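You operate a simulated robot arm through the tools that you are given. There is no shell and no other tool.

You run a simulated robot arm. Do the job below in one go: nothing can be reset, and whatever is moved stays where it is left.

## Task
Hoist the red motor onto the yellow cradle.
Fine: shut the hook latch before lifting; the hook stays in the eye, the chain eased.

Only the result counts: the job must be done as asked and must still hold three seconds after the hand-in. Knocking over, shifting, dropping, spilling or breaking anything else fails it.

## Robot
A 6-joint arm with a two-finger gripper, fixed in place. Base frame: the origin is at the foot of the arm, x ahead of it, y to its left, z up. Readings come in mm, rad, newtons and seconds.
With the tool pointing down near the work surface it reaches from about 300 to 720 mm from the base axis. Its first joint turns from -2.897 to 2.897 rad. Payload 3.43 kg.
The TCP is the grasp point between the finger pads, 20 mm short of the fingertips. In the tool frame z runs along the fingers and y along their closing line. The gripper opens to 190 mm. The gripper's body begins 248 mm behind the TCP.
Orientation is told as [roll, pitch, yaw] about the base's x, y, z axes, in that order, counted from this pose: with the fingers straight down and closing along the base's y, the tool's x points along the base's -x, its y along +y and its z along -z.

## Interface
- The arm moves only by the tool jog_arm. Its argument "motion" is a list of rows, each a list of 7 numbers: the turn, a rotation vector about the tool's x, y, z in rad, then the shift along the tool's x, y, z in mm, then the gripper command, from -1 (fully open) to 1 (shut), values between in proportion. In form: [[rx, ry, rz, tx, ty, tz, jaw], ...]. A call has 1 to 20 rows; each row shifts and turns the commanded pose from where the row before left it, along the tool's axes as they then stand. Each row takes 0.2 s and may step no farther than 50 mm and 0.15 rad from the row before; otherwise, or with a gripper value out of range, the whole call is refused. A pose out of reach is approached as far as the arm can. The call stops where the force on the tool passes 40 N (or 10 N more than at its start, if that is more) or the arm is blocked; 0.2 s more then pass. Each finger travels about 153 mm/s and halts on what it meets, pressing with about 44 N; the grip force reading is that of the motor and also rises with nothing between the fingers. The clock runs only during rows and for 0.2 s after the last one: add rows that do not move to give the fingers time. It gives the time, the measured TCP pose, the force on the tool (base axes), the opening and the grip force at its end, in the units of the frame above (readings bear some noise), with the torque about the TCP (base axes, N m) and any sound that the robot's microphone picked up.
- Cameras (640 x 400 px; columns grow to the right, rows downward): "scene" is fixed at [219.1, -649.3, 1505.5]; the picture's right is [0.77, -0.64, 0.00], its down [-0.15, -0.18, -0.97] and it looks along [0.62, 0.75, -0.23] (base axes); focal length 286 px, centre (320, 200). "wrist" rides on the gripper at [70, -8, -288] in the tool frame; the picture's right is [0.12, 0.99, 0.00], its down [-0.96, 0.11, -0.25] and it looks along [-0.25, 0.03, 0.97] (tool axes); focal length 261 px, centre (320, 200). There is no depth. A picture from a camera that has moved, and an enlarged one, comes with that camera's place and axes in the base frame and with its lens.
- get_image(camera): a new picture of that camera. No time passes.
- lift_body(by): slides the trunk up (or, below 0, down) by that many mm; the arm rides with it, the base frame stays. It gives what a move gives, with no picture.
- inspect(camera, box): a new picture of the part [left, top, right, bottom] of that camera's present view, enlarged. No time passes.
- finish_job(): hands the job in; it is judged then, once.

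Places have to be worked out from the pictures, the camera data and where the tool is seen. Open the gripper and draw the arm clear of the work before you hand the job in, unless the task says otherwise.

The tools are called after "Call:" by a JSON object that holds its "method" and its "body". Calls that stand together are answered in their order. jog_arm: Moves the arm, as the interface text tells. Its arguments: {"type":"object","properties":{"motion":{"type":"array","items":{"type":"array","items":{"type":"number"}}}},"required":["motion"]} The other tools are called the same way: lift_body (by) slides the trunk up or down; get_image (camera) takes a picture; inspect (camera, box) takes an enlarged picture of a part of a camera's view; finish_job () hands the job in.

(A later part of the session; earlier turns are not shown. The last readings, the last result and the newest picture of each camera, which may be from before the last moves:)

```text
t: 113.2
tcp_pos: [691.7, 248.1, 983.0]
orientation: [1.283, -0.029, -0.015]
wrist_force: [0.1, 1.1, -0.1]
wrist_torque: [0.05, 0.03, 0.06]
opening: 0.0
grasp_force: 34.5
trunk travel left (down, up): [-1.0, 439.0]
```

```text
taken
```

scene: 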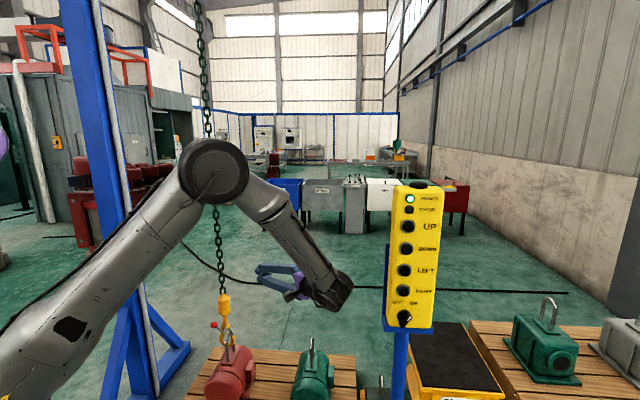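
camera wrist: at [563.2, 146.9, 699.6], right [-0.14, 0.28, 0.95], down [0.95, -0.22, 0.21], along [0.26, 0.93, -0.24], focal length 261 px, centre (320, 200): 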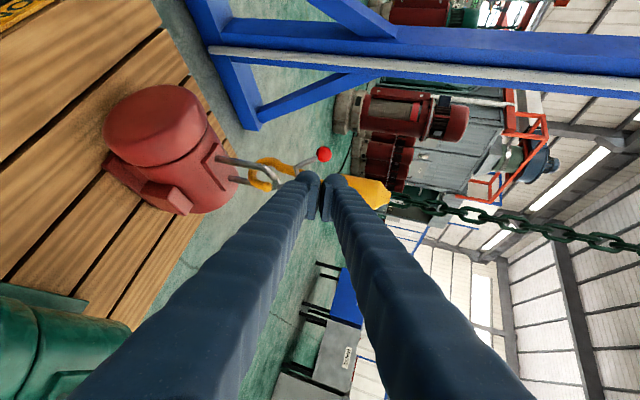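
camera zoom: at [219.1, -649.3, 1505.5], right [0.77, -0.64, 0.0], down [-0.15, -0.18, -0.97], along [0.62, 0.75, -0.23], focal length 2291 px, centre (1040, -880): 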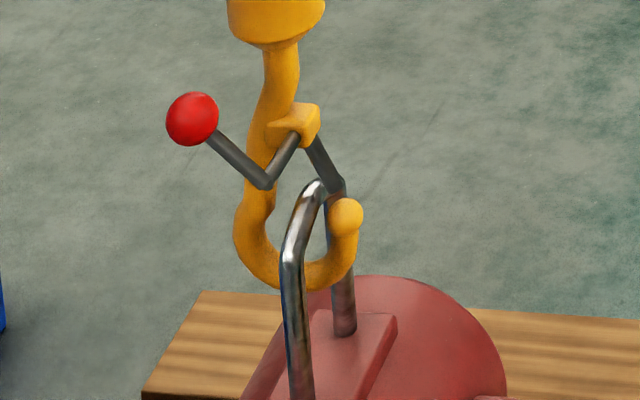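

The enlarged view confirms the latch bar resting on the hook tip with the bail inside. I'll raise the trunk and travel back toward the panel in stages.

Call:
{"method": "lift_body", "body": {"by": 179}}

Call:
{"method": "jog_arm", "body": {"motion": [[0, 0, 0, -1.3, -11.7, -39.6, 1], [0, 0, 0, -1.3, -11.7, -39.6, 1], [0, 0, 0, -1.3, -11.7, -39.6, 1], [0, 0, 0, -1.3, -11.7, -39.6, 1], [0, 0, 0, -1.3, -11.7, -39.6, 1], [0, 0, 0, -1.3, -11.7, -39.6, 1], [-0.004, -0.1228, 0.0362, 0, 0, 0, 1], [-0.004, -0.1228, 0.0362, 0, 0, 0, 1], [-0.004, -0.1228, 0.0362, 0, 0, 0, 1], [-0.004, -0.1228, 0.0362, 0, 0, 0, 1], [-0.004, -0.1228, 0.0362, 0, 0, 0, 1], [-0.004, -0.1228, 0.0362, 0, 0, 0, 1]]}}

Call:
{"method": "get_image", "body": {"camera": "wrist"}}

Call:
{"method": "get_image", "body": {"camera": "scene"}}

```text
t: 115.2
tcp_pos: [692.5, 248.0, 1160.5]
orientation: [1.285, -0.029, -0.013]
wrist_force: [0.0, -0.6, 0.2]
wrist_torque: [0.01, 0.0, -0.02]
opening: 0.1
grasp_force: 34.2
trunk travel left (down, up): [-180.0, 260.0]
```

```text
t: 117.8
tcp_pos: [695.9, -0.5, 1161.8]
orientation: [1.328, -0.013, -0.782]
wrist_force: [-0.1, 0.1, -0.2]
wrist_torque: [-0.04, 0.06, 0.0]
opening: 0.0
grasp_force: 34.3
trunk travel left (down, up): [-180.0, 260.0]
```

```text
taken
camera wrist: at [445.5, -149.7, 1221.5], right [0.08, 0.26, 0.96], down [0.53, -0.83, 0.18], along [0.84, 0.5, -0.2], focal length 261 px, centre (320, 200)
```

wrist: 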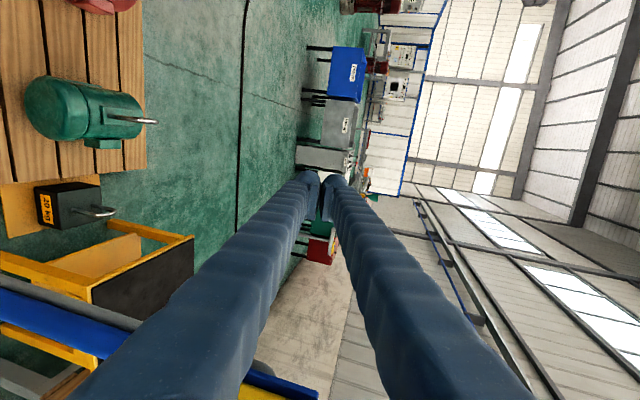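

```text
taken
```

scene: 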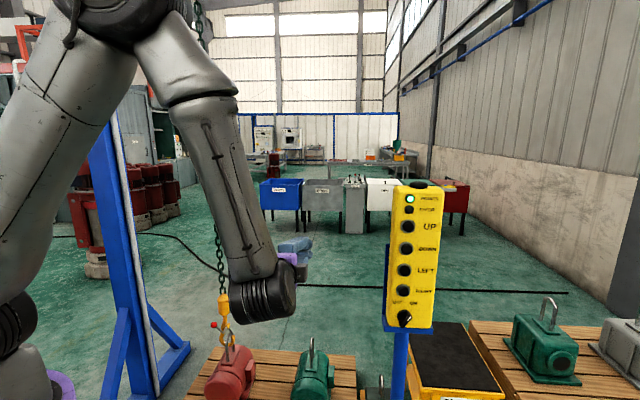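

Good. Next I'll translate to the front of the panel and roll the tool back to the earlier pressing orientation.

Call:
{"method": "jog_arm", "body": {"motion": [[0, 0, 0, -30.8, 6.7, -29.5, 1], [0, 0, 0, -30.8, 6.7, -29.5, 1], [0, 0, 0, -30.8, 6.7, -29.5, 1], [0, 0, 0, -30.8, 6.7, -29.5, 1], [0, 0, 0, -30.8, 6.7, -29.5, 1], [0, 0, 0, -30.8, 6.7, -29.5, 1], [0, 0, 0, -30.8, 6.7, -29.5, 1], [0, 0, 0, -30.8, 6.7, -29.5, 1], [0, 0, 0, -30.8, 6.7, -29.5, 1], [0, 0, -0.143, 0, 0, 0, 1], [0, 0, -0.143, 0, 0, 0, 1], [0, 0, -0.143, 0, 0, 0, 1], [0, 0, -0.143, 0, 0, 0, 1], [0, 0, -0.143, 0, 0, 0, 1], [0, 0, -0.143, 0, 0, 0, 1], [0, 0, -0.143, 0, 0, 0, 1], [0, 0, -0.143, 0, 0, 0, 1], [0, 0, -0.143, 0, 0, 0, 1], [0, 0, -0.143, 0, 0, 0, 1], [0, 0, -0.143, 0, 0, 0, 1]]}}

Call:
{"method": "get_image", "body": {"camera": "wrist"}}

```text
t: 122.0
tcp_pos: [720.7, -365.7, 1287.7]
orientation: [-0.073, -1.328, 0.862]
wrist_force: [-0.6, 0.3, 0.6]
wrist_torque: [0.0, 0.0, 0.01]
opening: 0.0
grasp_force: 34.7
trunk travel left (down, up): [-180.0, 260.0]
```

```text
taken
camera wrist: at [516.3, -583.0, 1288.2], right [-0.72, 0.68, -0.13], down [-0.1, 0.09, 0.99], along [0.68, 0.73, 0.0], focal length 261 px, centre (320, 200)
```

wrist: 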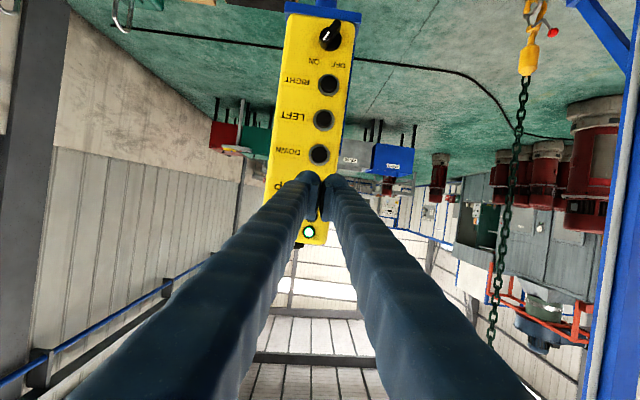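

I'm in front of the panel with the tool 10° too low in pitch. I'll level it and approach the UP button to the pre-press distance.

Call:
{"method": "jog_arm", "body": {"motion": [[0, -0.085, 0, 0, 0, 0, 1], [0, -0.085, 0, 0, 0, 0, 1], [0, 0, 0, 0.3, -0.8, 34, 1], [0, 0, 0, 0.3, -0.8, 34, 1], [0, 0, 0, 0.3, -0.8, 34, 1], [0, 0, 0, 0, 0, 0, 1]]}}

Call:
{"method": "inspect", "body": {"camera": "wrist", "box": [260, 120, 380, 260]}}

```text
t: 123.3
tcp_pos: [792.5, -296.5, 1281.1]
orientation: [-0.205, -1.496, 0.993]
wrist_force: [0.2, 0.0, 0.2]
wrist_torque: [0.01, -0.02, -0.05]
opening: 0.0
grasp_force: 34.6
trunk travel left (down, up): [-180.0, 260.0]
```

```text
2.86 times, centred on (320, 190) of wrist
camera zoom: at [592.3, -510.5, 1231.5], right [-0.71, 0.69, -0.13], down [-0.22, -0.03, 0.98], along [0.67, 0.72, 0.17], focal length 745 px, centre (320, 229)
```

zoom: 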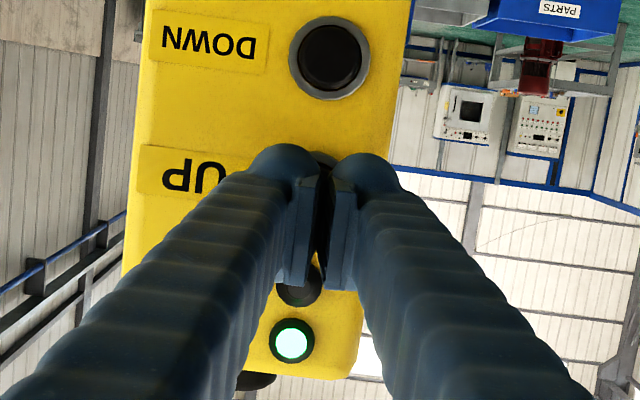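

The tips are centred on UP, about 27 mm from the pressed position. I'll take up slack with a short pulse first.

Call:
{"method": "jog_arm", "body": {"motion": [[0, 0, 0, 0, 0, 15.3, 1], [0, 0, 0, 0, 0, 12, 1], [0, 0, 0, 0, 0, 0, 1], [0, 0, 0, 0, 0, 0, 1], [0, 0, 0, 0, 0, 0, 1], [0, 0, 0, 0, 0, 0, 1], [0, 0, 0, 0, 0, -12, 1], [0, 0, 0, 0, 0, 0, 1], [0, 0, 0, 0, 0, 0, 1]]}}

Call:
{"method": "inspect", "body": {"camera": "scene", "box": [200, 300, 260, 360]}}

Call:
{"method": "get_image", "body": {"camera": "scene"}}

```text
t: 125.3
tcp_pos: [803.7, -285.6, 1278.1]
orientation: [-0.203, -1.495, 0.992]
wrist_force: [0.2, -0.8, -1.0]
wrist_torque: [-0.03, 0.0, -0.02]
opening: 0.1
grasp_force: 34.3
trunk travel left (down, up): [-180.0, 260.0]
```

```text
6.67 times, centred on (230, 330) of scene
camera zoom: at [219.1, -649.3, 1505.5], right [0.77, -0.64, 0.0], down [-0.15, -0.18, -0.97], along [0.62, 0.75, -0.23], focal length 1909 px, centre (920, -667)
```

zoom: 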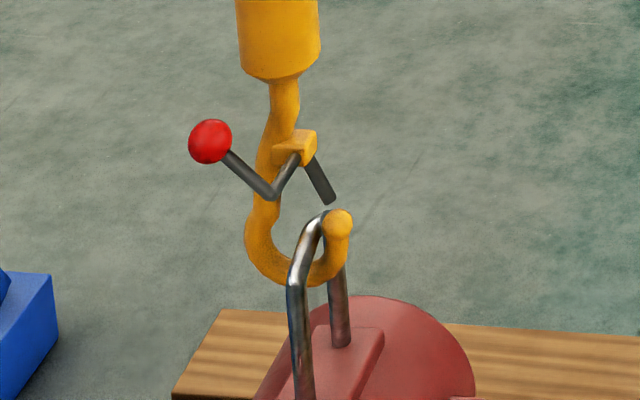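

```text
taken
```

scene: 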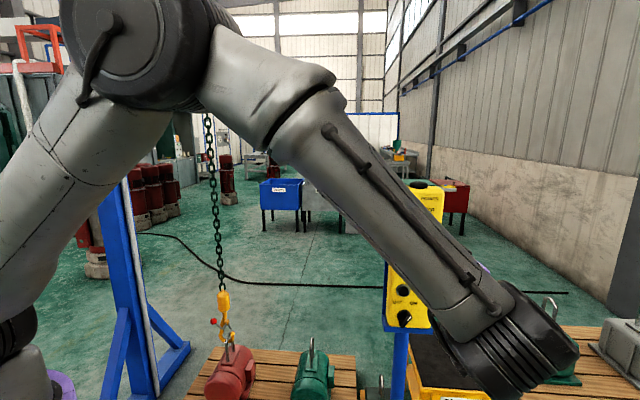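

The bar is nearly seated in the bowl and the latch is still shut. I'll lift slightly (5-row press) and check the load and the OVER lamp.

Call:
{"method": "jog_arm", "body": {"motion": [[0, 0, 0, 0, 0, 12, 1], [0, 0, 0, 0, 0, 0, 1], [0, 0, 0, 0, 0, 0, 1], [0, 0, 0, 0, 0, 0, 1], [0, 0, 0, 0, 0, 0, 1], [0, 0, 0, 0, 0, 0, 1], [0, 0, 0, 0, 0, -12, 1], [0, 0, 0, 0, 0, 0, 1], [0, 0, 0, 0, 0, 0, 1]]}}

Call:
{"method": "inspect", "body": {"camera": "scene", "box": [180, 300, 280, 400]}}

Call:
{"method": "inspect", "body": {"camera": "wrist", "box": [260, 120, 380, 260]}}

```text
t: 127.3
tcp_pos: [804.1, -287.7, 1279.2]
orientation: [-0.203, -1.494, 0.992]
wrist_force: [0.5, -0.6, -0.5]
wrist_torque: [0.03, 0.0, -0.01]
opening: 0.0
grasp_force: 34.2
trunk travel left (down, up): [-180.0, 260.0]
```

```text
4.00 times, centred on (230, 350) of scene
camera zoom: at [219.1, -649.3, 1505.5], right [0.77, -0.64, 0.0], down [-0.15, -0.18, -0.97], along [0.62, 0.75, -0.23], focal length 1146 px, centre (680, -400)
```

zoom: 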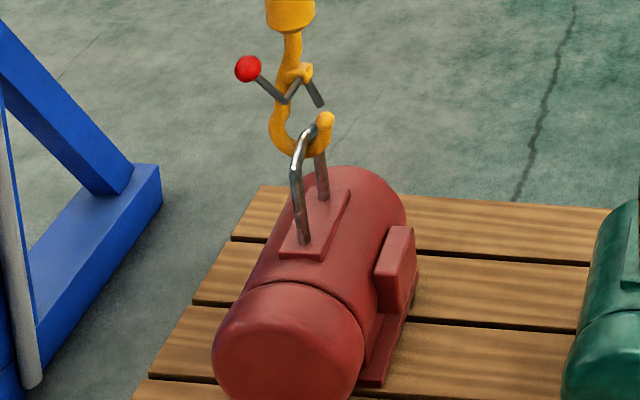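

```text
2.86 times, centred on (320, 190) of wrist
camera zoom: at [603.8, -501.9, 1229.4], right [-0.71, 0.69, -0.13], down [-0.22, -0.03, 0.98], along [0.67, 0.72, 0.17], focal length 745 px, centre (320, 229)
```

zoom: 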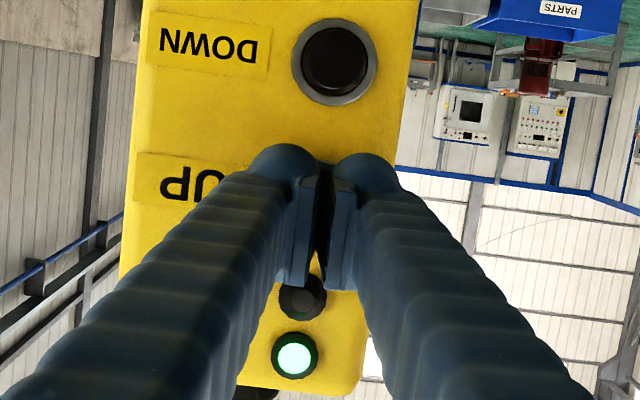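

The motor is off the pallet (about 20 mm), the latch is shut and OVER stays dark. I'll hoist about 330 mm more.

Call:
{"method": "jog_arm", "body": {"motion": [[0, 0, 0, 0, 0, 12, 1], [0, 0, 0, 0, 0, 0, 1], [0, 0, 0, 0, 0, 0, 1], [0, 0, 0, 0, 0, 0, 1], [0, 0, 0, 0, 0, 0, 1], [0, 0, 0, 0, 0, 0, 1], [0, 0, 0, 0, 0, 0, 1], [0, 0, 0, 0, 0, 0, 1], [0, 0, 0, 0, 0, 0, 1], [0, 0, 0, 0, 0, 0, 1], [0, 0, 0, 0, 0, 0, 1], [0, 0, 0, 0, 0, 0, 1], [0, 0, 0, 0, 0, 0, 1], [0, 0, 0, 0, 0, 0, 1], [0, 0, 0, 0, 0, 0, 1], [0, 0, 0, 0, 0, 0, 1], [0, 0, 0, 0, 0, 0, 1], [0, 0, 0, 0, 0, -12, 1], [0, 0, 0, 0, 0, 0, 1], [0, 0, 0, 0, 0, 0, 1]]}}

Call:
{"method": "get_image", "body": {"camera": "scene"}}

Call:
{"method": "get_image", "body": {"camera": "wrist"}}

```text
t: 131.6
tcp_pos: [803.2, -286.5, 1278.7]
orientation: [-0.204, -1.496, 0.991]
wrist_force: [-0.2, 0.3, 0.2]
wrist_torque: [0.03, 0.0, 0.0]
opening: 0.0
grasp_force: 34.1
trunk travel left (down, up): [-180.0, 260.0]
```

```text
taken
```

scene: 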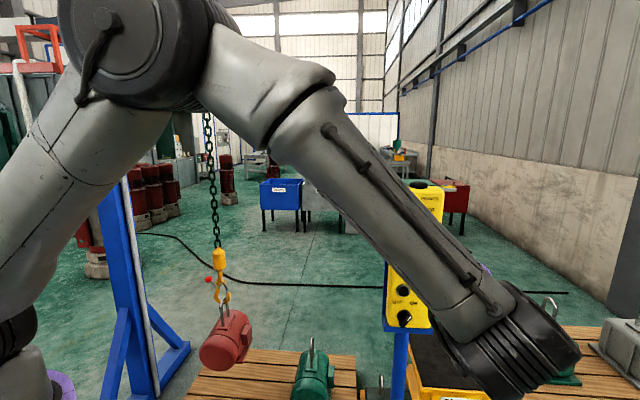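

```text
taken
camera wrist: at [602.7, -501.3, 1229.9], right [-0.71, 0.69, -0.13], down [-0.22, -0.03, 0.98], along [0.67, 0.72, 0.17], focal length 261 px, centre (320, 200)
```

wrist: 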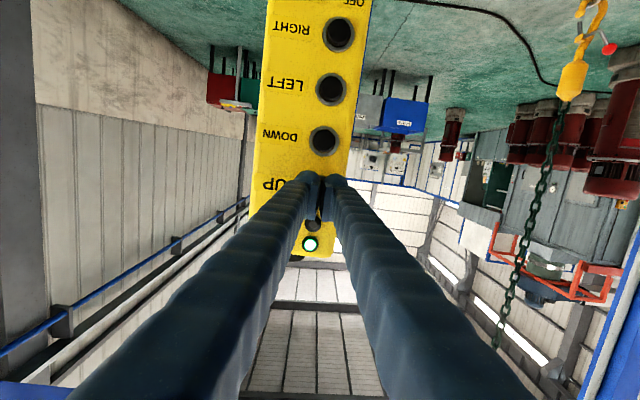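

The motor hangs well clear. I'll enlarge it to measure its height and check the latch.

Call:
{"method": "inspect", "body": {"camera": "scene", "box": [180, 240, 280, 380]}}

Call:
{"method": "inspect", "body": {"camera": "scene", "box": [280, 310, 480, 400]}}

```text
2.86 times, centred on (230, 310) of scene
camera zoom: at [219.1, -649.3, 1505.5], right [0.77, -0.64, 0.0], down [-0.15, -0.18, -0.97], along [0.62, 0.75, -0.23], focal length 818 px, centre (577, -114)
```

zoom: 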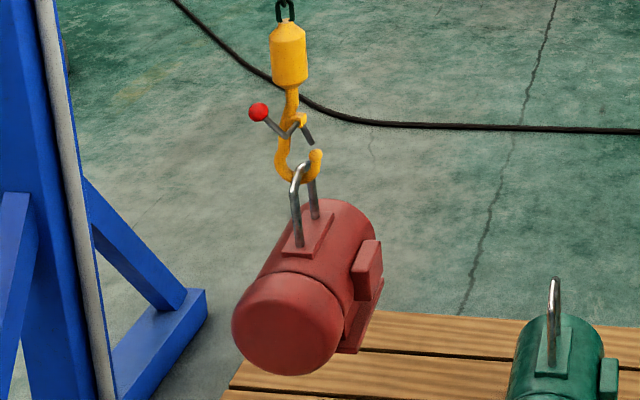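

```text
3.20 times, centred on (380, 355) of scene
camera zoom: at [219.1, -649.3, 1505.5], right [0.77, -0.64, 0.0], down [-0.15, -0.18, -0.97], along [0.62, 0.75, -0.23], focal length 916 px, centre (128, -296)
```

zoom: 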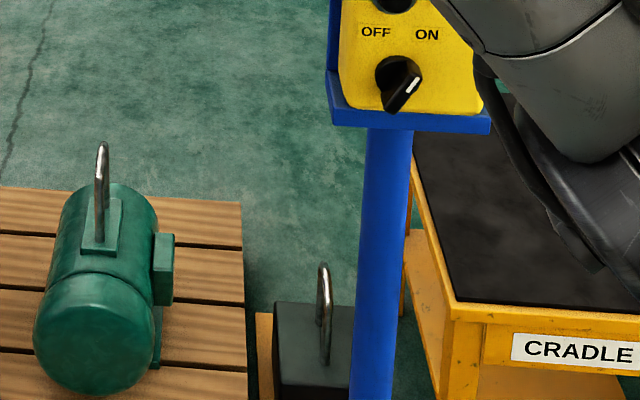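

The motor has risen about 200 mm (bottom ≈ z 350). To clear the green motor's eye (z ≈ 470) and the cradle (z ≈ 446) with margin I'll hoist about 300 mm more.

Call:
{"method": "jog_arm", "body": {"motion": [[0, 0, 0, 0, 0, 12, 1], [0, 0, 0, 0, 0, 0, 1], [0, 0, 0, 0, 0, 0, 1], [0, 0, 0, 0, 0, 0, 1], [0, 0, 0, 0, 0, 0, 1], [0, 0, 0, 0, 0, 0, 1], [0, 0, 0, 0, 0, 0, 1], [0, 0, 0, 0, 0, 0, 1], [0, 0, 0, 0, 0, 0, 1], [0, 0, 0, 0, 0, 0, 1], [0, 0, 0, 0, 0, 0, 1], [0, 0, 0, 0, 0, 0, 1], [0, 0, 0, 0, 0, 0, 1], [0, 0, 0, 0, 0, 0, 1], [0, 0, 0, 0, 0, 0, 1], [0, 0, 0, 0, 0, 0, 1], [0, 0, 0, 0, 0, 0, 1], [0, 0, 0, 0, 0, 0, 1], [0, 0, 0, 0, 0, 0, 1], [0, 0, 0, 0, 0, 0, 1]]}}

Call:
{"method": "inspect", "body": {"camera": "scene", "box": [180, 240, 280, 380]}}

```text
t: 135.8
tcp_pos: [811.6, -278.3, 1278.4]
orientation: [-0.204, -1.494, 0.993]
wrist_force: [-1.4, -1.7, 0.2]
wrist_torque: [-0.01, 0.01, -0.04]
opening: 0.0
grasp_force: 34.3
trunk travel left (down, up): [-180.0, 260.0]
```

```text
2.86 times, centred on (230, 310) of scene
camera zoom: at [219.1, -649.3, 1505.5], right [0.77, -0.64, 0.0], down [-0.15, -0.18, -0.97], along [0.62, 0.75, -0.23], focal length 818 px, centre (577, -114)
```

zoom: 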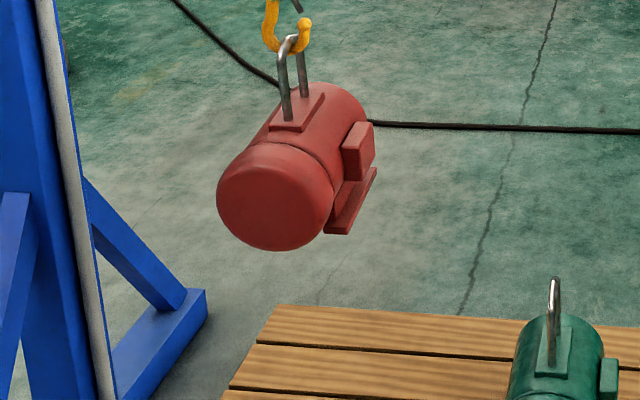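

The eye is now at about z = 915, so the motor's bottom is near z = 595. I'll release UP and let it settle.

Call:
{"method": "jog_arm", "body": {"motion": [[0, 0, 0, 0, 0, -12, 1], [0, 0, 0, 0, 0, -15, 1], [0, 0, 0, 0, 0, 0, 1], [0, 0, 0, 0, 0, 0, 1], [0, 0, 0, 0, 0, 0, 1]]}}

Call:
{"method": "get_image", "body": {"camera": "scene"}}

Call:
{"method": "inspect", "body": {"camera": "scene", "box": [180, 180, 280, 320]}}

```text
t: 136.9
tcp_pos: [794.3, -296.4, 1278.6]
orientation: [-0.205, -1.495, 0.993]
wrist_force: [0.5, 0.2, 0.6]
wrist_torque: [0.0, -0.01, -0.02]
opening: 0.0
grasp_force: 34.5
trunk travel left (down, up): [-180.0, 260.0]
```

```text
taken
```

scene: 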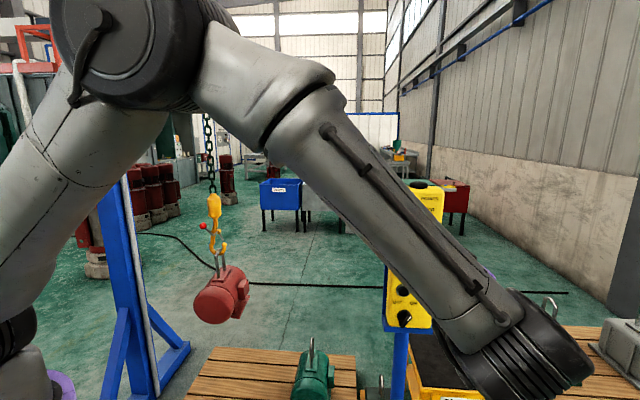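

```text
2.86 times, centred on (230, 250) of scene
camera zoom: at [219.1, -649.3, 1505.5], right [0.77, -0.64, 0.0], down [-0.15, -0.18, -0.97], along [0.62, 0.75, -0.23], focal length 818 px, centre (577, 57)
```

zoom: 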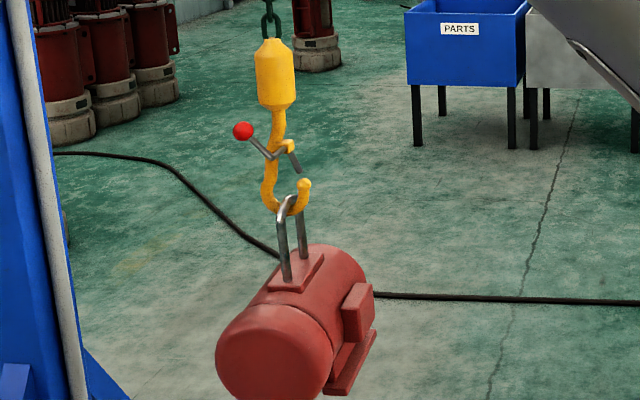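

The load is steady with the latch shut. Next I'll lower the trunk to bring the fingertips to RIGHT.

Call:
{"method": "lift_body", "body": {"by": -179}}

Call:
{"method": "get_image", "body": {"camera": "scene"}}

Call:
{"method": "inspect", "body": {"camera": "wrist", "box": [260, 100, 380, 260]}}

```text
t: 138.9
tcp_pos: [794.0, -296.1, 1100.2]
orientation: [-0.209, -1.496, 0.996]
wrist_force: [0.2, 1.3, 0.5]
wrist_torque: [-0.01, 0.03, -0.01]
opening: 0.0
grasp_force: 34.1
trunk travel left (down, up): [-1.0, 439.0]
```

```text
taken
```

scene: 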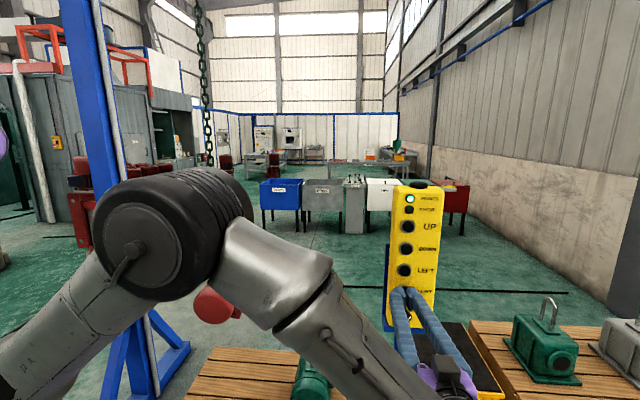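

```text
2.50 times, centred on (320, 180) of wrist
camera zoom: at [593.4, -510.7, 1050.7], right [-0.71, 0.69, -0.13], down [-0.22, -0.03, 0.98], along [0.67, 0.72, 0.17], focal length 652 px, centre (320, 250)
```

zoom: 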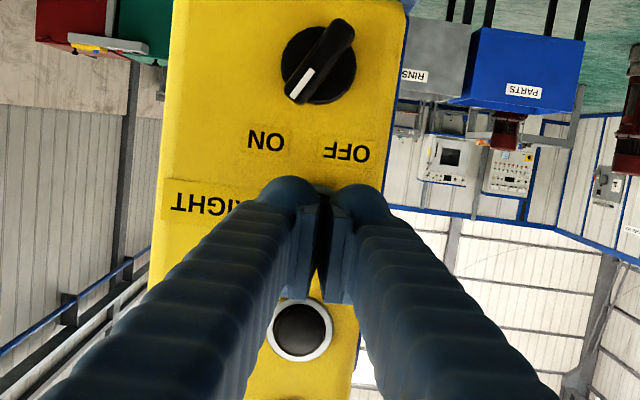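

The tips are at RIGHT. I'll press and hold for about 2.4 s, then check progress while still holding.

Call:
{"method": "jog_arm", "body": {"motion": [[0, 0, 0, -1, 0, 15.3, 1], [0, 0, 0, 0, 0, 12, 1], [0, 0, 0, 0, 0, 0, 1], [0, 0, 0, 0, 0, 0, 1], [0, 0, 0, 0, 0, 0, 1], [0, 0, 0, 0, 0, 0, 1], [0, 0, 0, 0, 0, 0, 1], [0, 0, 0, 0, 0, 0, 1], [0, 0, 0, 0, 0, 0, 1], [0, 0, 0, 0, 0, 0, 1], [0, 0, 0, 0, 0, 0, 1], [0, 0, 0, 0, 0, 0, 1]]}}

Call:
{"method": "get_image", "body": {"camera": "scene"}}

Call:
{"method": "get_image", "body": {"camera": "wrist"}}

```text
t: 141.5
tcp_pos: [812.4, -277.8, 1097.6]
orientation: [-0.208, -1.496, 0.994]
wrist_force: [-3.7, -5.0, 2.3]
wrist_torque: [0.03, -0.08, -0.11]
opening: 0.0
grasp_force: 34.4
trunk travel left (down, up): [-1.0, 439.0]
```

```text
taken
```

scene: 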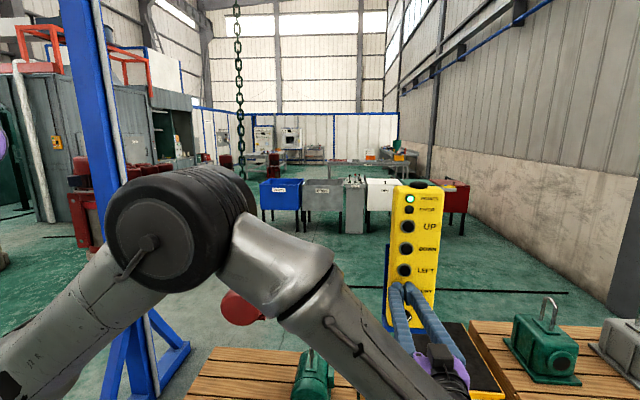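

```text
taken
camera wrist: at [612.0, -492.0, 1049.2], right [-0.71, 0.69, -0.13], down [-0.22, -0.03, 0.98], along [0.67, 0.72, 0.17], focal length 261 px, centre (320, 200)
```

wrist: 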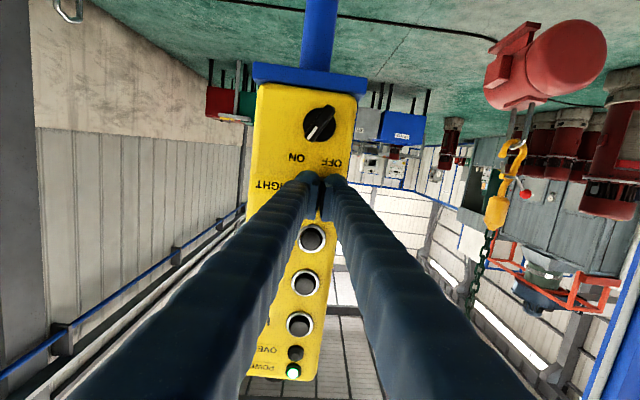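

The load has moved about 160 mm right and hangs well. I'll keep holding for 2 s more.

Call:
{"method": "jog_arm", "body": {"motion": [[0, 0, 0, 0, 0, 0, 1], [0, 0, 0, 0, 0, 0, 1], [0, 0, 0, 0, 0, 0, 1], [0, 0, 0, 0, 0, 0, 1], [0, 0, 0, 0, 0, 0, 1], [0, 0, 0, 0, 0, 0, 1], [0, 0, 0, 0, 0, 0, 1], [0, 0, 0, 0, 0, 0, 1], [0, 0, 0, 0, 0, 0, 1]]}}

Call:
{"method": "get_image", "body": {"camera": "scene"}}

Call:
{"method": "get_image", "body": {"camera": "wrist"}}

```text
t: 143.5
tcp_pos: [811.3, -276.6, 1099.1]
orientation: [-0.205, -1.497, 0.993]
wrist_force: [-4.1, -5.8, 0.6]
wrist_torque: [0.02, -0.02, -0.11]
opening: 0.1
grasp_force: 34.7
trunk travel left (down, up): [-1.0, 439.0]
```

```text
taken
```

scene: 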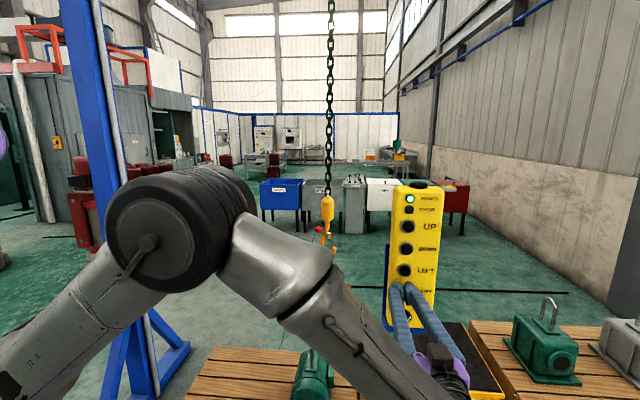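

```text
taken
camera wrist: at [612.0, -491.9, 1049.1], right [-0.71, 0.69, -0.13], down [-0.22, -0.03, 0.98], along [0.67, 0.72, 0.17], focal length 261 px, centre (320, 200)
```

wrist: 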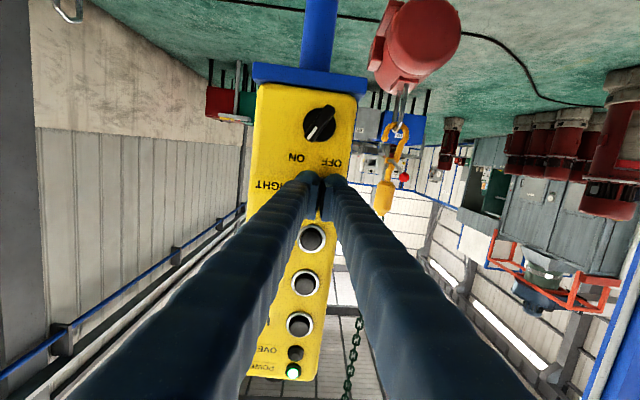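

The load is at u ≈ 530 moving at about 215 mm/s, with the target at u ≈ 1137. I'll hold 1.8 s more, then release and let it coast and settle.

Call:
{"method": "jog_arm", "body": {"motion": [[0, 0, 0, 0, 0, 0, 1], [0, 0, 0, 0, 0, 0, 1], [0, 0, 0, 0, 0, 0, 1], [0, 0, 0, 0, 0, 0, 1], [0, 0, 0, 0, 0, 0, 1], [0, 0, 0, 0, 0, 0, 1], [0, 0, 0, 0, 0, 0, 1], [0, 0, 0, 0, 0, 0, 1], [0, 0, 0, 0, 0, 0, 1], [0, 0, 0, 0, 0, -14, 1], [0, 0, 0, 0, 0, 0, 1]]}}

Call:
{"method": "get_image", "body": {"camera": "scene"}}

Call:
{"method": "get_image", "body": {"camera": "wrist"}}

```text
t: 145.9
tcp_pos: [802.9, -287.3, 1100.3]
orientation: [-0.202, -1.496, 0.992]
wrist_force: [0.0, 0.0, 1.0]
wrist_torque: [0.0, 0.02, 0.0]
opening: 0.0
grasp_force: 34.4
trunk travel left (down, up): [-1.0, 439.0]
```

```text
taken
```

scene: 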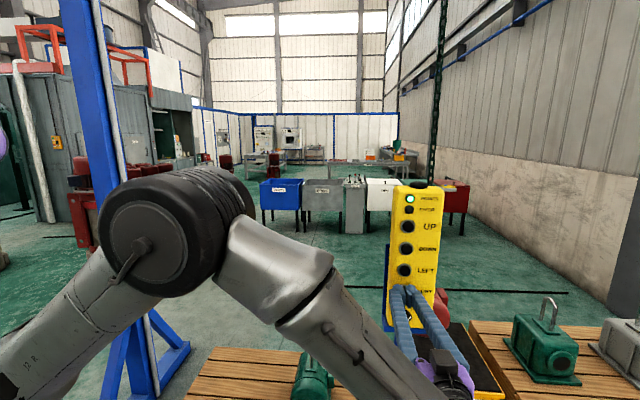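

```text
taken
camera wrist: at [602.4, -502.3, 1050.3], right [-0.71, 0.69, -0.13], down [-0.22, -0.03, 0.98], along [0.67, 0.72, 0.17], focal length 261 px, centre (320, 200)
```

wrist: 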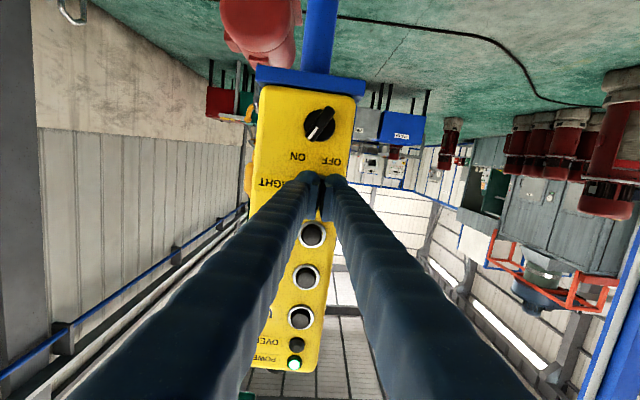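

The trolley is now at u ≈ 950 and the load is swinging a little. I'll let it settle for about 4 s.

Call:
{"method": "jog_arm", "body": {"motion": [[0, 0, 0, 0, 0, 0, 1], [0, 0, 0, 0, 0, 0, 1], [0, 0, 0, 0, 0, 0, 1], [0, 0, 0, 0, 0, 0, 1], [0, 0, 0, 0, 0, 0, 1], [0, 0, 0, 0, 0, 0, 1], [0, 0, 0, 0, 0, 0, 1], [0, 0, 0, 0, 0, 0, 1], [0, 0, 0, 0, 0, 0, 1], [0, 0, 0, 0, 0, 0, 1], [0, 0, 0, 0, 0, 0, 1], [0, 0, 0, 0, 0, 0, 1], [0, 0, 0, 0, 0, 0, 1], [0, 0, 0, 0, 0, 0, 1], [0, 0, 0, 0, 0, 0, 1], [0, 0, 0, 0, 0, 0, 1], [0, 0, 0, 0, 0, 0, 1], [0, 0, 0, 0, 0, 0, 1], [0, 0, 0, 0, 0, 0, 1], [0, 0, 0, 0, 0, 0, 1]]}}

Call:
{"method": "get_image", "body": {"camera": "scene"}}

Call:
{"method": "inspect", "body": {"camera": "wrist", "box": [180, 0, 380, 200]}}

```text
t: 150.1
tcp_pos: [803.1, -287.3, 1100.4]
orientation: [-0.203, -1.496, 0.991]
wrist_force: [-0.3, 0.0, 0.9]
wrist_torque: [-0.02, 0.0, -0.04]
opening: 0.2
grasp_force: 34.5
trunk travel left (down, up): [-1.0, 439.0]
```

```text
taken
```

scene: 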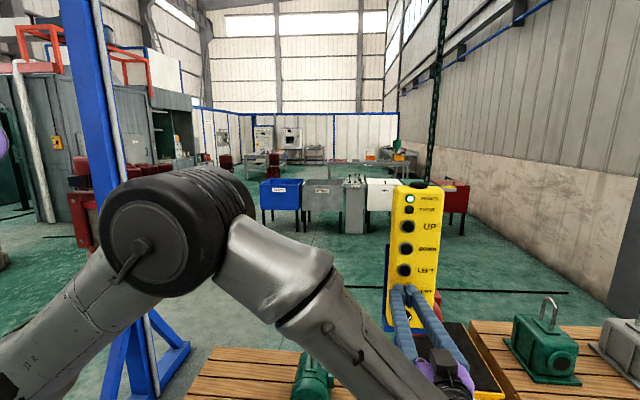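

```text
2.00 times, centred on (280, 100) of wrist
camera zoom: at [602.6, -502.3, 1050.3], right [-0.71, 0.69, -0.13], down [-0.22, -0.03, 0.98], along [0.67, 0.72, 0.17], focal length 521 px, centre (400, 400)
```

zoom: 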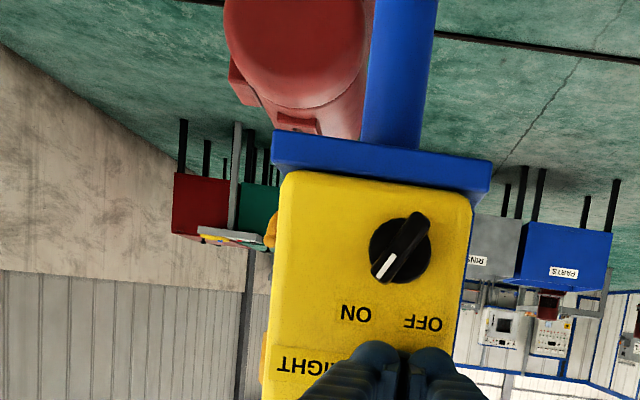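

The chain is vertical at u ≈ 968. The cradle top spans u ≈ 950–1290, so I need about 150 mm more to centre. I'll make a 7-row RIGHT pulse and let it settle.

Call:
{"method": "jog_arm", "body": {"motion": [[0, 0, 0, 0, 0, 13, 1], [0, 0, 0, 0, 0, 0, 1], [0, 0, 0, 0, 0, 0, 1], [0, 0, 0, 0, 0, 0, 1], [0, 0, 0, 0, 0, 0, 1], [0, 0, 0, 0, 0, 0, 1], [0, 0, 0, 0, 0, 0, 1], [0, 0, 0, 0, 0, 0, 1], [0, 0, 0, 0, 0, -13, 1], [0, 0, 0, 0, 0, 0, 1], [0, 0, 0, 0, 0, 0, 1], [0, 0, 0, 0, 0, 0, 1], [0, 0, 0, 0, 0, 0, 1], [0, 0, 0, 0, 0, 0, 1], [0, 0, 0, 0, 0, 0, 1], [0, 0, 0, 0, 0, 0, 1], [0, 0, 0, 0, 0, 0, 1], [0, 0, 0, 0, 0, 0, 1], [0, 0, 0, 0, 0, 0, 1], [0, 0, 0, 0, 0, 0, 1]]}}

Call:
{"method": "get_image", "body": {"camera": "scene"}}

```text
t: 154.3
tcp_pos: [802.2, -287.1, 1099.2]
orientation: [-0.202, -1.495, 0.993]
wrist_force: [-0.4, 0.2, 0.1]
wrist_torque: [-0.01, -0.02, 0.0]
opening: 0.1
grasp_force: 34.7
trunk travel left (down, up): [-1.0, 439.0]
```

```text
taken
```

scene: 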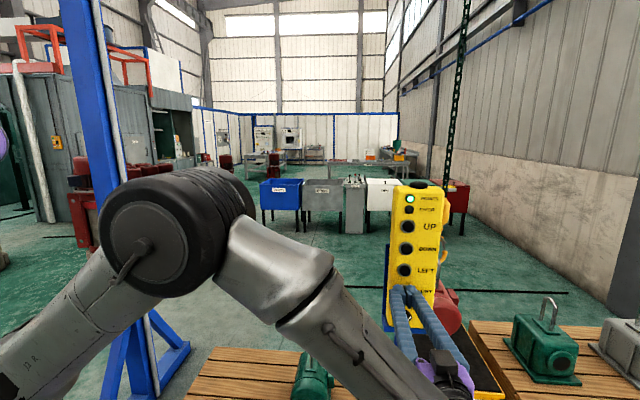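

Moved to u ≈ 1039. One more identical pulse should bring it to about 1110.

Call:
{"method": "jog_arm", "body": {"motion": [[0, 0, 0, 0, 0, 13, 1], [0, 0, 0, 0, 0, 0, 1], [0, 0, 0, 0, 0, 0, 1], [0, 0, 0, 0, 0, 0, 1], [0, 0, 0, 0, 0, 0, 1], [0, 0, 0, 0, 0, 0, 1], [0, 0, 0, 0, 0, 0, 1], [0, 0, 0, 0, 0, 0, 1], [0, 0, 0, 0, 0, -13, 1], [0, 0, 0, 0, 0, 0, 1], [0, 0, 0, 0, 0, 0, 1], [0, 0, 0, 0, 0, 0, 1], [0, 0, 0, 0, 0, 0, 1], [0, 0, 0, 0, 0, 0, 1], [0, 0, 0, 0, 0, 0, 1], [0, 0, 0, 0, 0, 0, 1], [0, 0, 0, 0, 0, 0, 1], [0, 0, 0, 0, 0, 0, 1], [0, 0, 0, 0, 0, 0, 1], [0, 0, 0, 0, 0, 0, 1]]}}

Call:
{"method": "get_image", "body": {"camera": "scene"}}

Call:
{"method": "inspect", "body": {"camera": "scene", "box": [400, 170, 540, 400]}}

```text
t: 158.5
tcp_pos: [802.4, -286.4, 1099.3]
orientation: [-0.202, -1.494, 0.994]
wrist_force: [0.8, -0.8, 0.5]
wrist_torque: [0.02, 0.02, -0.01]
opening: 0.0
grasp_force: 34.4
trunk travel left (down, up): [-1.0, 439.0]
```

```text
taken
```

scene: 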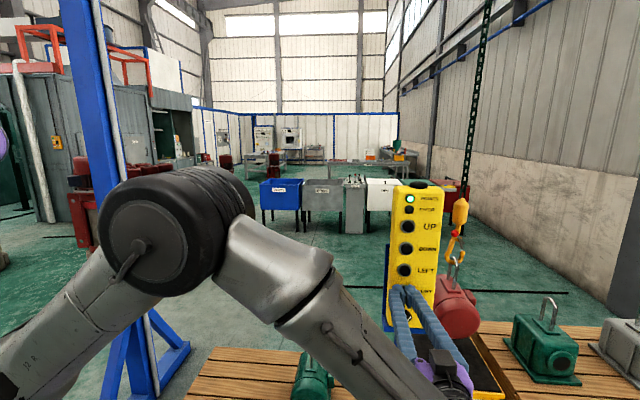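

```text
1.74 times, centred on (470, 285) of scene
camera zoom: at [219.1, -649.3, 1505.5], right [0.77, -0.64, 0.0], down [-0.15, -0.18, -0.97], along [0.62, 0.75, -0.23], focal length 498 px, centre (59, 52)
```

zoom: 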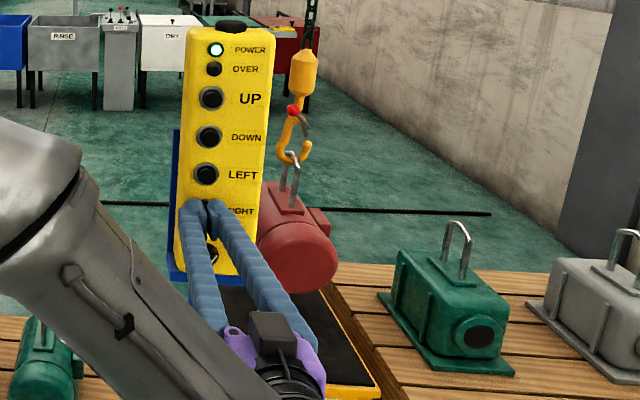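

The trolley is at u ≈ 1117 and the cradle's centre is at about 1120, so the load hangs over the cradle. I'll back off a little, raise the trunk to DOWN and check alignment.

Call:
{"method": "jog_arm", "body": {"motion": [[0, 0, 0, 0, 0, -14, 1]]}}

Call:
{"method": "lift_body", "body": {"by": 121}}

Call:
{"method": "inspect", "body": {"camera": "wrist", "box": [260, 120, 380, 260]}}

Call:
{"method": "get_image", "body": {"camera": "scene"}}

```text
t: 158.9
tcp_pos: [793.2, -296.8, 1101.1]
orientation: [-0.203, -1.497, 0.99]
wrist_force: [1.2, -0.5, 0.7]
wrist_torque: [0.0, 0.0, -0.01]
opening: 0.0
grasp_force: 34.6
trunk travel left (down, up): [-1.0, 439.0]
```

```text
t: 160.4
tcp_pos: [792.5, -297.4, 1221.5]
orientation: [-0.198, -1.496, 0.986]
wrist_force: [-1.0, 0.2, 0.0]
wrist_torque: [0.02, -0.01, 0.0]
opening: 0.3
grasp_force: 34.0
trunk travel left (down, up): [-122.0, 318.0]
```

```text
2.86 times, centred on (320, 190) of wrist
camera zoom: at [591.9, -512.1, 1172.2], right [-0.71, 0.69, -0.13], down [-0.22, -0.03, 0.98], along [0.67, 0.72, 0.17], focal length 745 px, centre (320, 229)
```

zoom: 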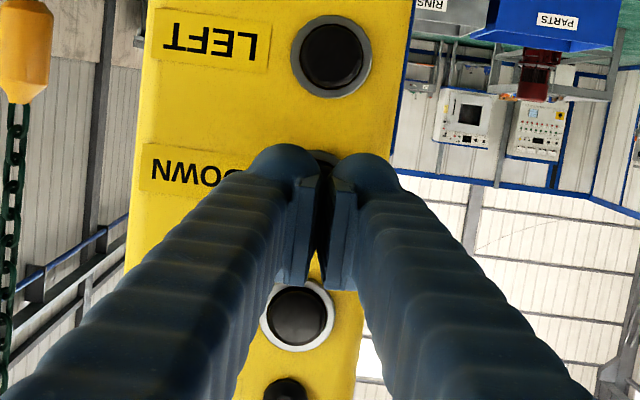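

```text
taken
```

scene: 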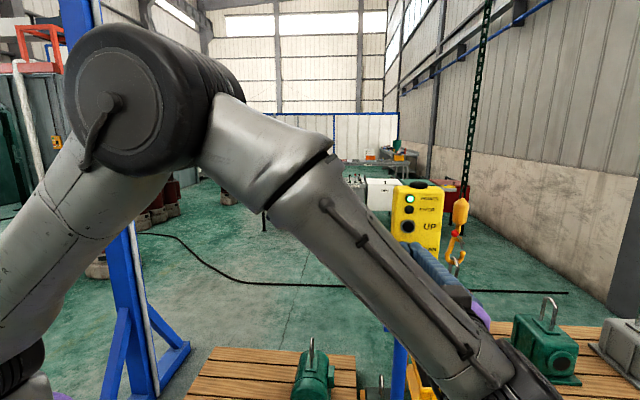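

DOWN is lined up. The arm now hides the motor, but the hook block is still visible. I'll lower by one 8-row press, then look.

Call:
{"method": "jog_arm", "body": {"motion": [[0, 0, 0, 0, 1, 16.5, 1], [0, 0, 0, 0, 0, 12, 1], [0, 0, 0, 0, 0, 0, 1], [0, 0, 0, 0, 0, 0, 1], [0, 0, 0, 0, 0, 0, 1], [0, 0, 0, 0, 0, 0, 1], [0, 0, 0, 0, 0, 0, 1], [0, 0, 0, 0, 0, 0, 1], [0, 0, 0, 0, 0, 0, 1], [0, 0, 0, 0, 0, 0, 1], [0, 0, 0, 0, 0, -12, 1], [0, 0, 0, 0, 0, 0, 1], [0, 0, 0, 0, 0, 0, 1], [0, 0, 0, 0, 0, 0, 1]]}}

Call:
{"method": "get_image", "body": {"camera": "scene"}}

Call:
{"method": "inspect", "body": {"camera": "scene", "box": [420, 180, 520, 320]}}

```text
t: 163.4
tcp_pos: [803.7, -285.7, 1221.5]
orientation: [-0.203, -1.495, 0.993]
wrist_force: [-0.2, 0.5, 0.4]
wrist_torque: [-0.02, 0.03, 0.0]
opening: 0.0
grasp_force: 34.5
trunk travel left (down, up): [-122.0, 318.0]
```

```text
taken
```

scene: 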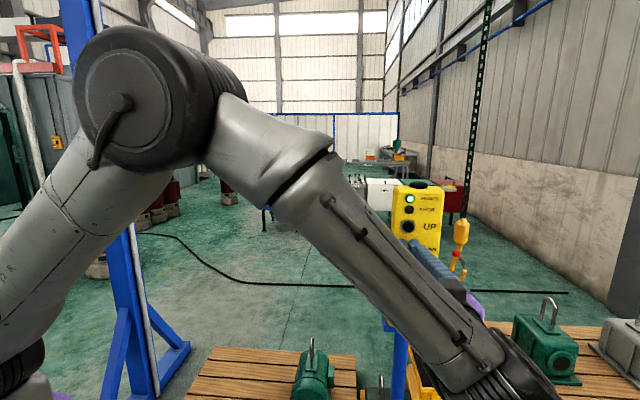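

```text
2.86 times, centred on (470, 250) of scene
camera zoom: at [219.1, -649.3, 1505.5], right [0.77, -0.64, 0.0], down [-0.15, -0.18, -0.97], along [0.62, 0.75, -0.23], focal length 818 px, centre (-109, 57)
```

zoom: 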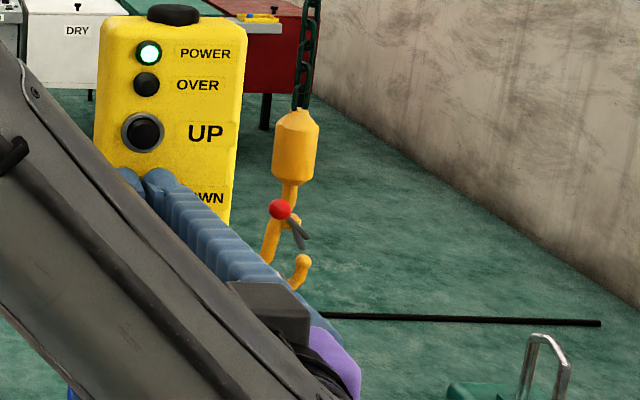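

The load went down about 80 mm (motor bottom ≈ z 540). A 6-row press should give about 44 mm more; then I'll drop the trunk to get a clear look at the motor over the cradle.

Call:
{"method": "jog_arm", "body": {"motion": [[0, 0, 0, 0, 0, 12, 1], [0, 0, 0, 0, 0, 0, 1], [0, 0, 0, 0, 0, 0, 1], [0, 0, 0, 0, 0, 0, 1], [0, 0, 0, 0, 0, 0, 1], [0, 0, 0, 0, 0, 0, 1], [0, 0, 0, 0, 0, 0, 1], [0, 0, 0, 0, 0, -12, 1], [0, 0, 0, 0, 0, -14, 1], [0, 0, 0, 0, 0, 0, 1], [0, 0, 0, 0, 0, 0, 1]]}}

Call:
{"method": "lift_body", "body": {"by": -121}}

Call:
{"method": "get_image", "body": {"camera": "scene"}}

Call:
{"method": "inspect", "body": {"camera": "scene", "box": [410, 220, 530, 400]}}

```text
t: 165.8
tcp_pos: [791.4, -295.4, 1222.4]
orientation: [-0.201, -1.494, 0.991]
wrist_force: [-0.8, 0.8, -0.2]
wrist_torque: [0.01, 0.02, 0.01]
opening: 0.0
grasp_force: 33.9
trunk travel left (down, up): [-122.0, 318.0]
```

```text
t: 167.4
tcp_pos: [791.3, -295.5, 1101.4]
orientation: [-0.209, -1.495, 0.997]
wrist_force: [0.0, -0.1, 0.0]
wrist_torque: [-0.01, 0.02, 0.01]
opening: 0.0
grasp_force: 34.0
trunk travel left (down, up): [-1.0, 439.0]
```

```text
taken
```

scene: 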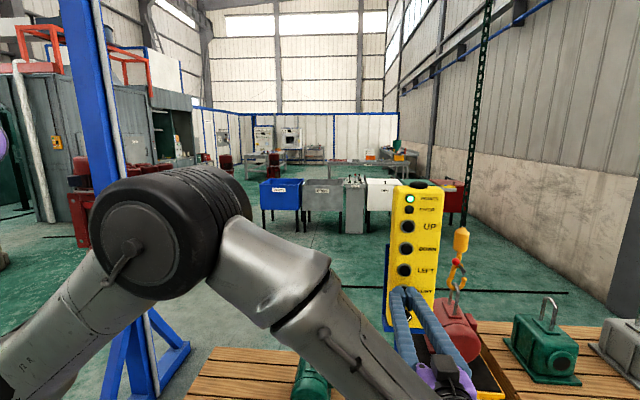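

```text
2.22 times, centred on (470, 310) of scene
camera zoom: at [219.1, -649.3, 1505.5], right [0.77, -0.64, 0.0], down [-0.15, -0.18, -0.97], along [0.62, 0.75, -0.23], focal length 636 px, centre (-13, -44)
```

zoom: 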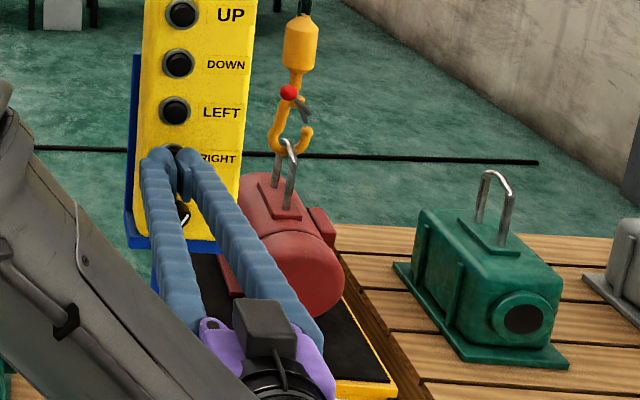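

The motor hangs centred over the cradle (eye at u ≈ 1119, z ≈ 818), with its bottom roughly 50 mm above the cradle top. I'll go back to DOWN and lower in small pulses.

Call:
{"method": "lift_body", "body": {"by": 121}}

Call:
{"method": "jog_arm", "body": {"motion": [[0, 0, 0, 0, 0, 14, 1], [0, 0, 0, 0, 0, 12, 1], [0, 0, 0, 0, 0, 0, 1], [0, 0, 0, 0, 0, 0, 1], [0, 0, 0, 0, 0, 0, 1], [0, 0, 0, 0, 0, 0, 1], [0, 0, 0, 0, 0, 0, 1], [0, 0, 0, 0, 0, -12, 1], [0, 0, 0, 0, 0, -14, 1], [0, 0, 0, 0, 0, 0, 1], [0, 0, 0, 0, 0, 0, 1]]}}

Call:
{"method": "lift_body", "body": {"by": -121}}

Call:
{"method": "inspect", "body": {"camera": "scene", "box": [410, 220, 530, 400]}}

```text
t: 168.9
tcp_pos: [792.1, -296.4, 1221.6]
orientation: [-0.198, -1.497, 0.985]
wrist_force: [0.9, -0.3, 0.7]
wrist_torque: [0.0, -0.02, -0.04]
opening: 0.0
grasp_force: 33.9
trunk travel left (down, up): [-122.0, 318.0]
```

```text
t: 171.3
tcp_pos: [791.7, -296.0, 1220.1]
orientation: [-0.203, -1.497, 0.991]
wrist_force: [-0.2, 0.4, 0.1]
wrist_torque: [0.0, -0.02, 0.04]
opening: 0.0
grasp_force: 34.4
trunk travel left (down, up): [-122.0, 318.0]
```

```text
t: 172.8
tcp_pos: [790.7, -296.1, 1101.2]
orientation: [-0.209, -1.495, 0.998]
wrist_force: [-1.0, -0.3, -0.9]
wrist_torque: [0.02, 0.02, 0.0]
opening: 0.0
grasp_force: 34.5
trunk travel left (down, up): [-1.0, 439.0]
```

```text
2.22 times, centred on (470, 310) of scene
camera zoom: at [219.1, -649.3, 1505.5], right [0.77, -0.64, 0.0], down [-0.15, -0.18, -0.97], along [0.62, 0.75, -0.23], focal length 636 px, centre (-13, -44)
```

zoom: 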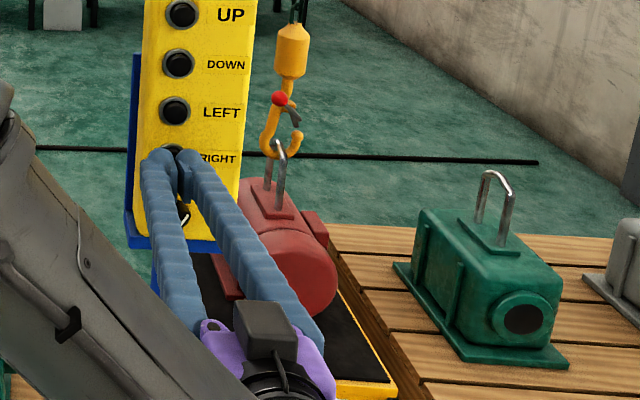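

The load seems to have shifted left a bit, perhaps swinging. I'll wait 1.5 s and look again.

Call:
{"method": "jog_arm", "body": {"motion": [[0, 0, 0, 0, 0, 0, 1], [0, 0, 0, 0, 0, 0, 1], [0, 0, 0, 0, 0, 0, 1], [0, 0, 0, 0, 0, 0, 1], [0, 0, 0, 0, 0, 0, 1], [0, 0, 0, 0, 0, 0, 1]]}}

Call:
{"method": "inspect", "body": {"camera": "scene", "box": [410, 220, 530, 400]}}

Call:
{"method": "inspect", "body": {"camera": "scene", "box": [430, 0, 530, 120]}}

```text
t: 174.2
tcp_pos: [791.7, -296.8, 1101.3]
orientation: [-0.204, -1.494, 0.991]
wrist_force: [0.6, -0.7, 0.2]
wrist_torque: [-0.03, -0.02, -0.04]
opening: 0.1
grasp_force: 34.0
trunk travel left (down, up): [-1.0, 439.0]
```

```text
2.22 times, centred on (470, 310) of scene
camera zoom: at [219.1, -649.3, 1505.5], right [0.77, -0.64, 0.0], down [-0.15, -0.18, -0.97], along [0.62, 0.75, -0.23], focal length 636 px, centre (-13, -44)
```

zoom: 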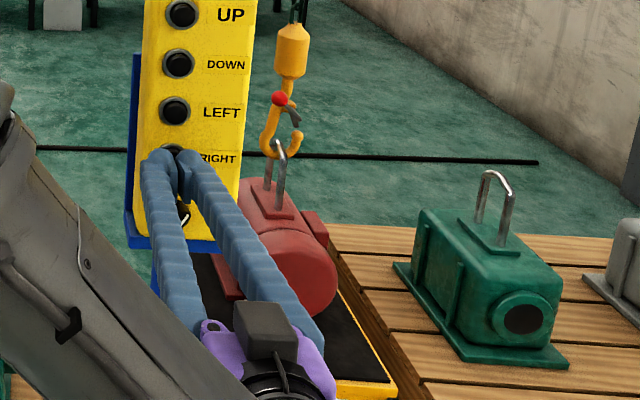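

```text
3.33 times, centred on (480, 60) of scene
camera zoom: at [219.1, -649.3, 1505.5], right [0.77, -0.64, 0.0], down [-0.15, -0.18, -0.97], along [0.62, 0.75, -0.23], focal length 955 px, centre (-213, 667)
```

zoom: 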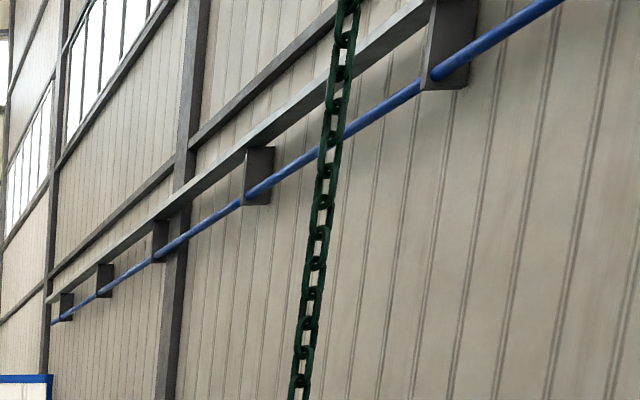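

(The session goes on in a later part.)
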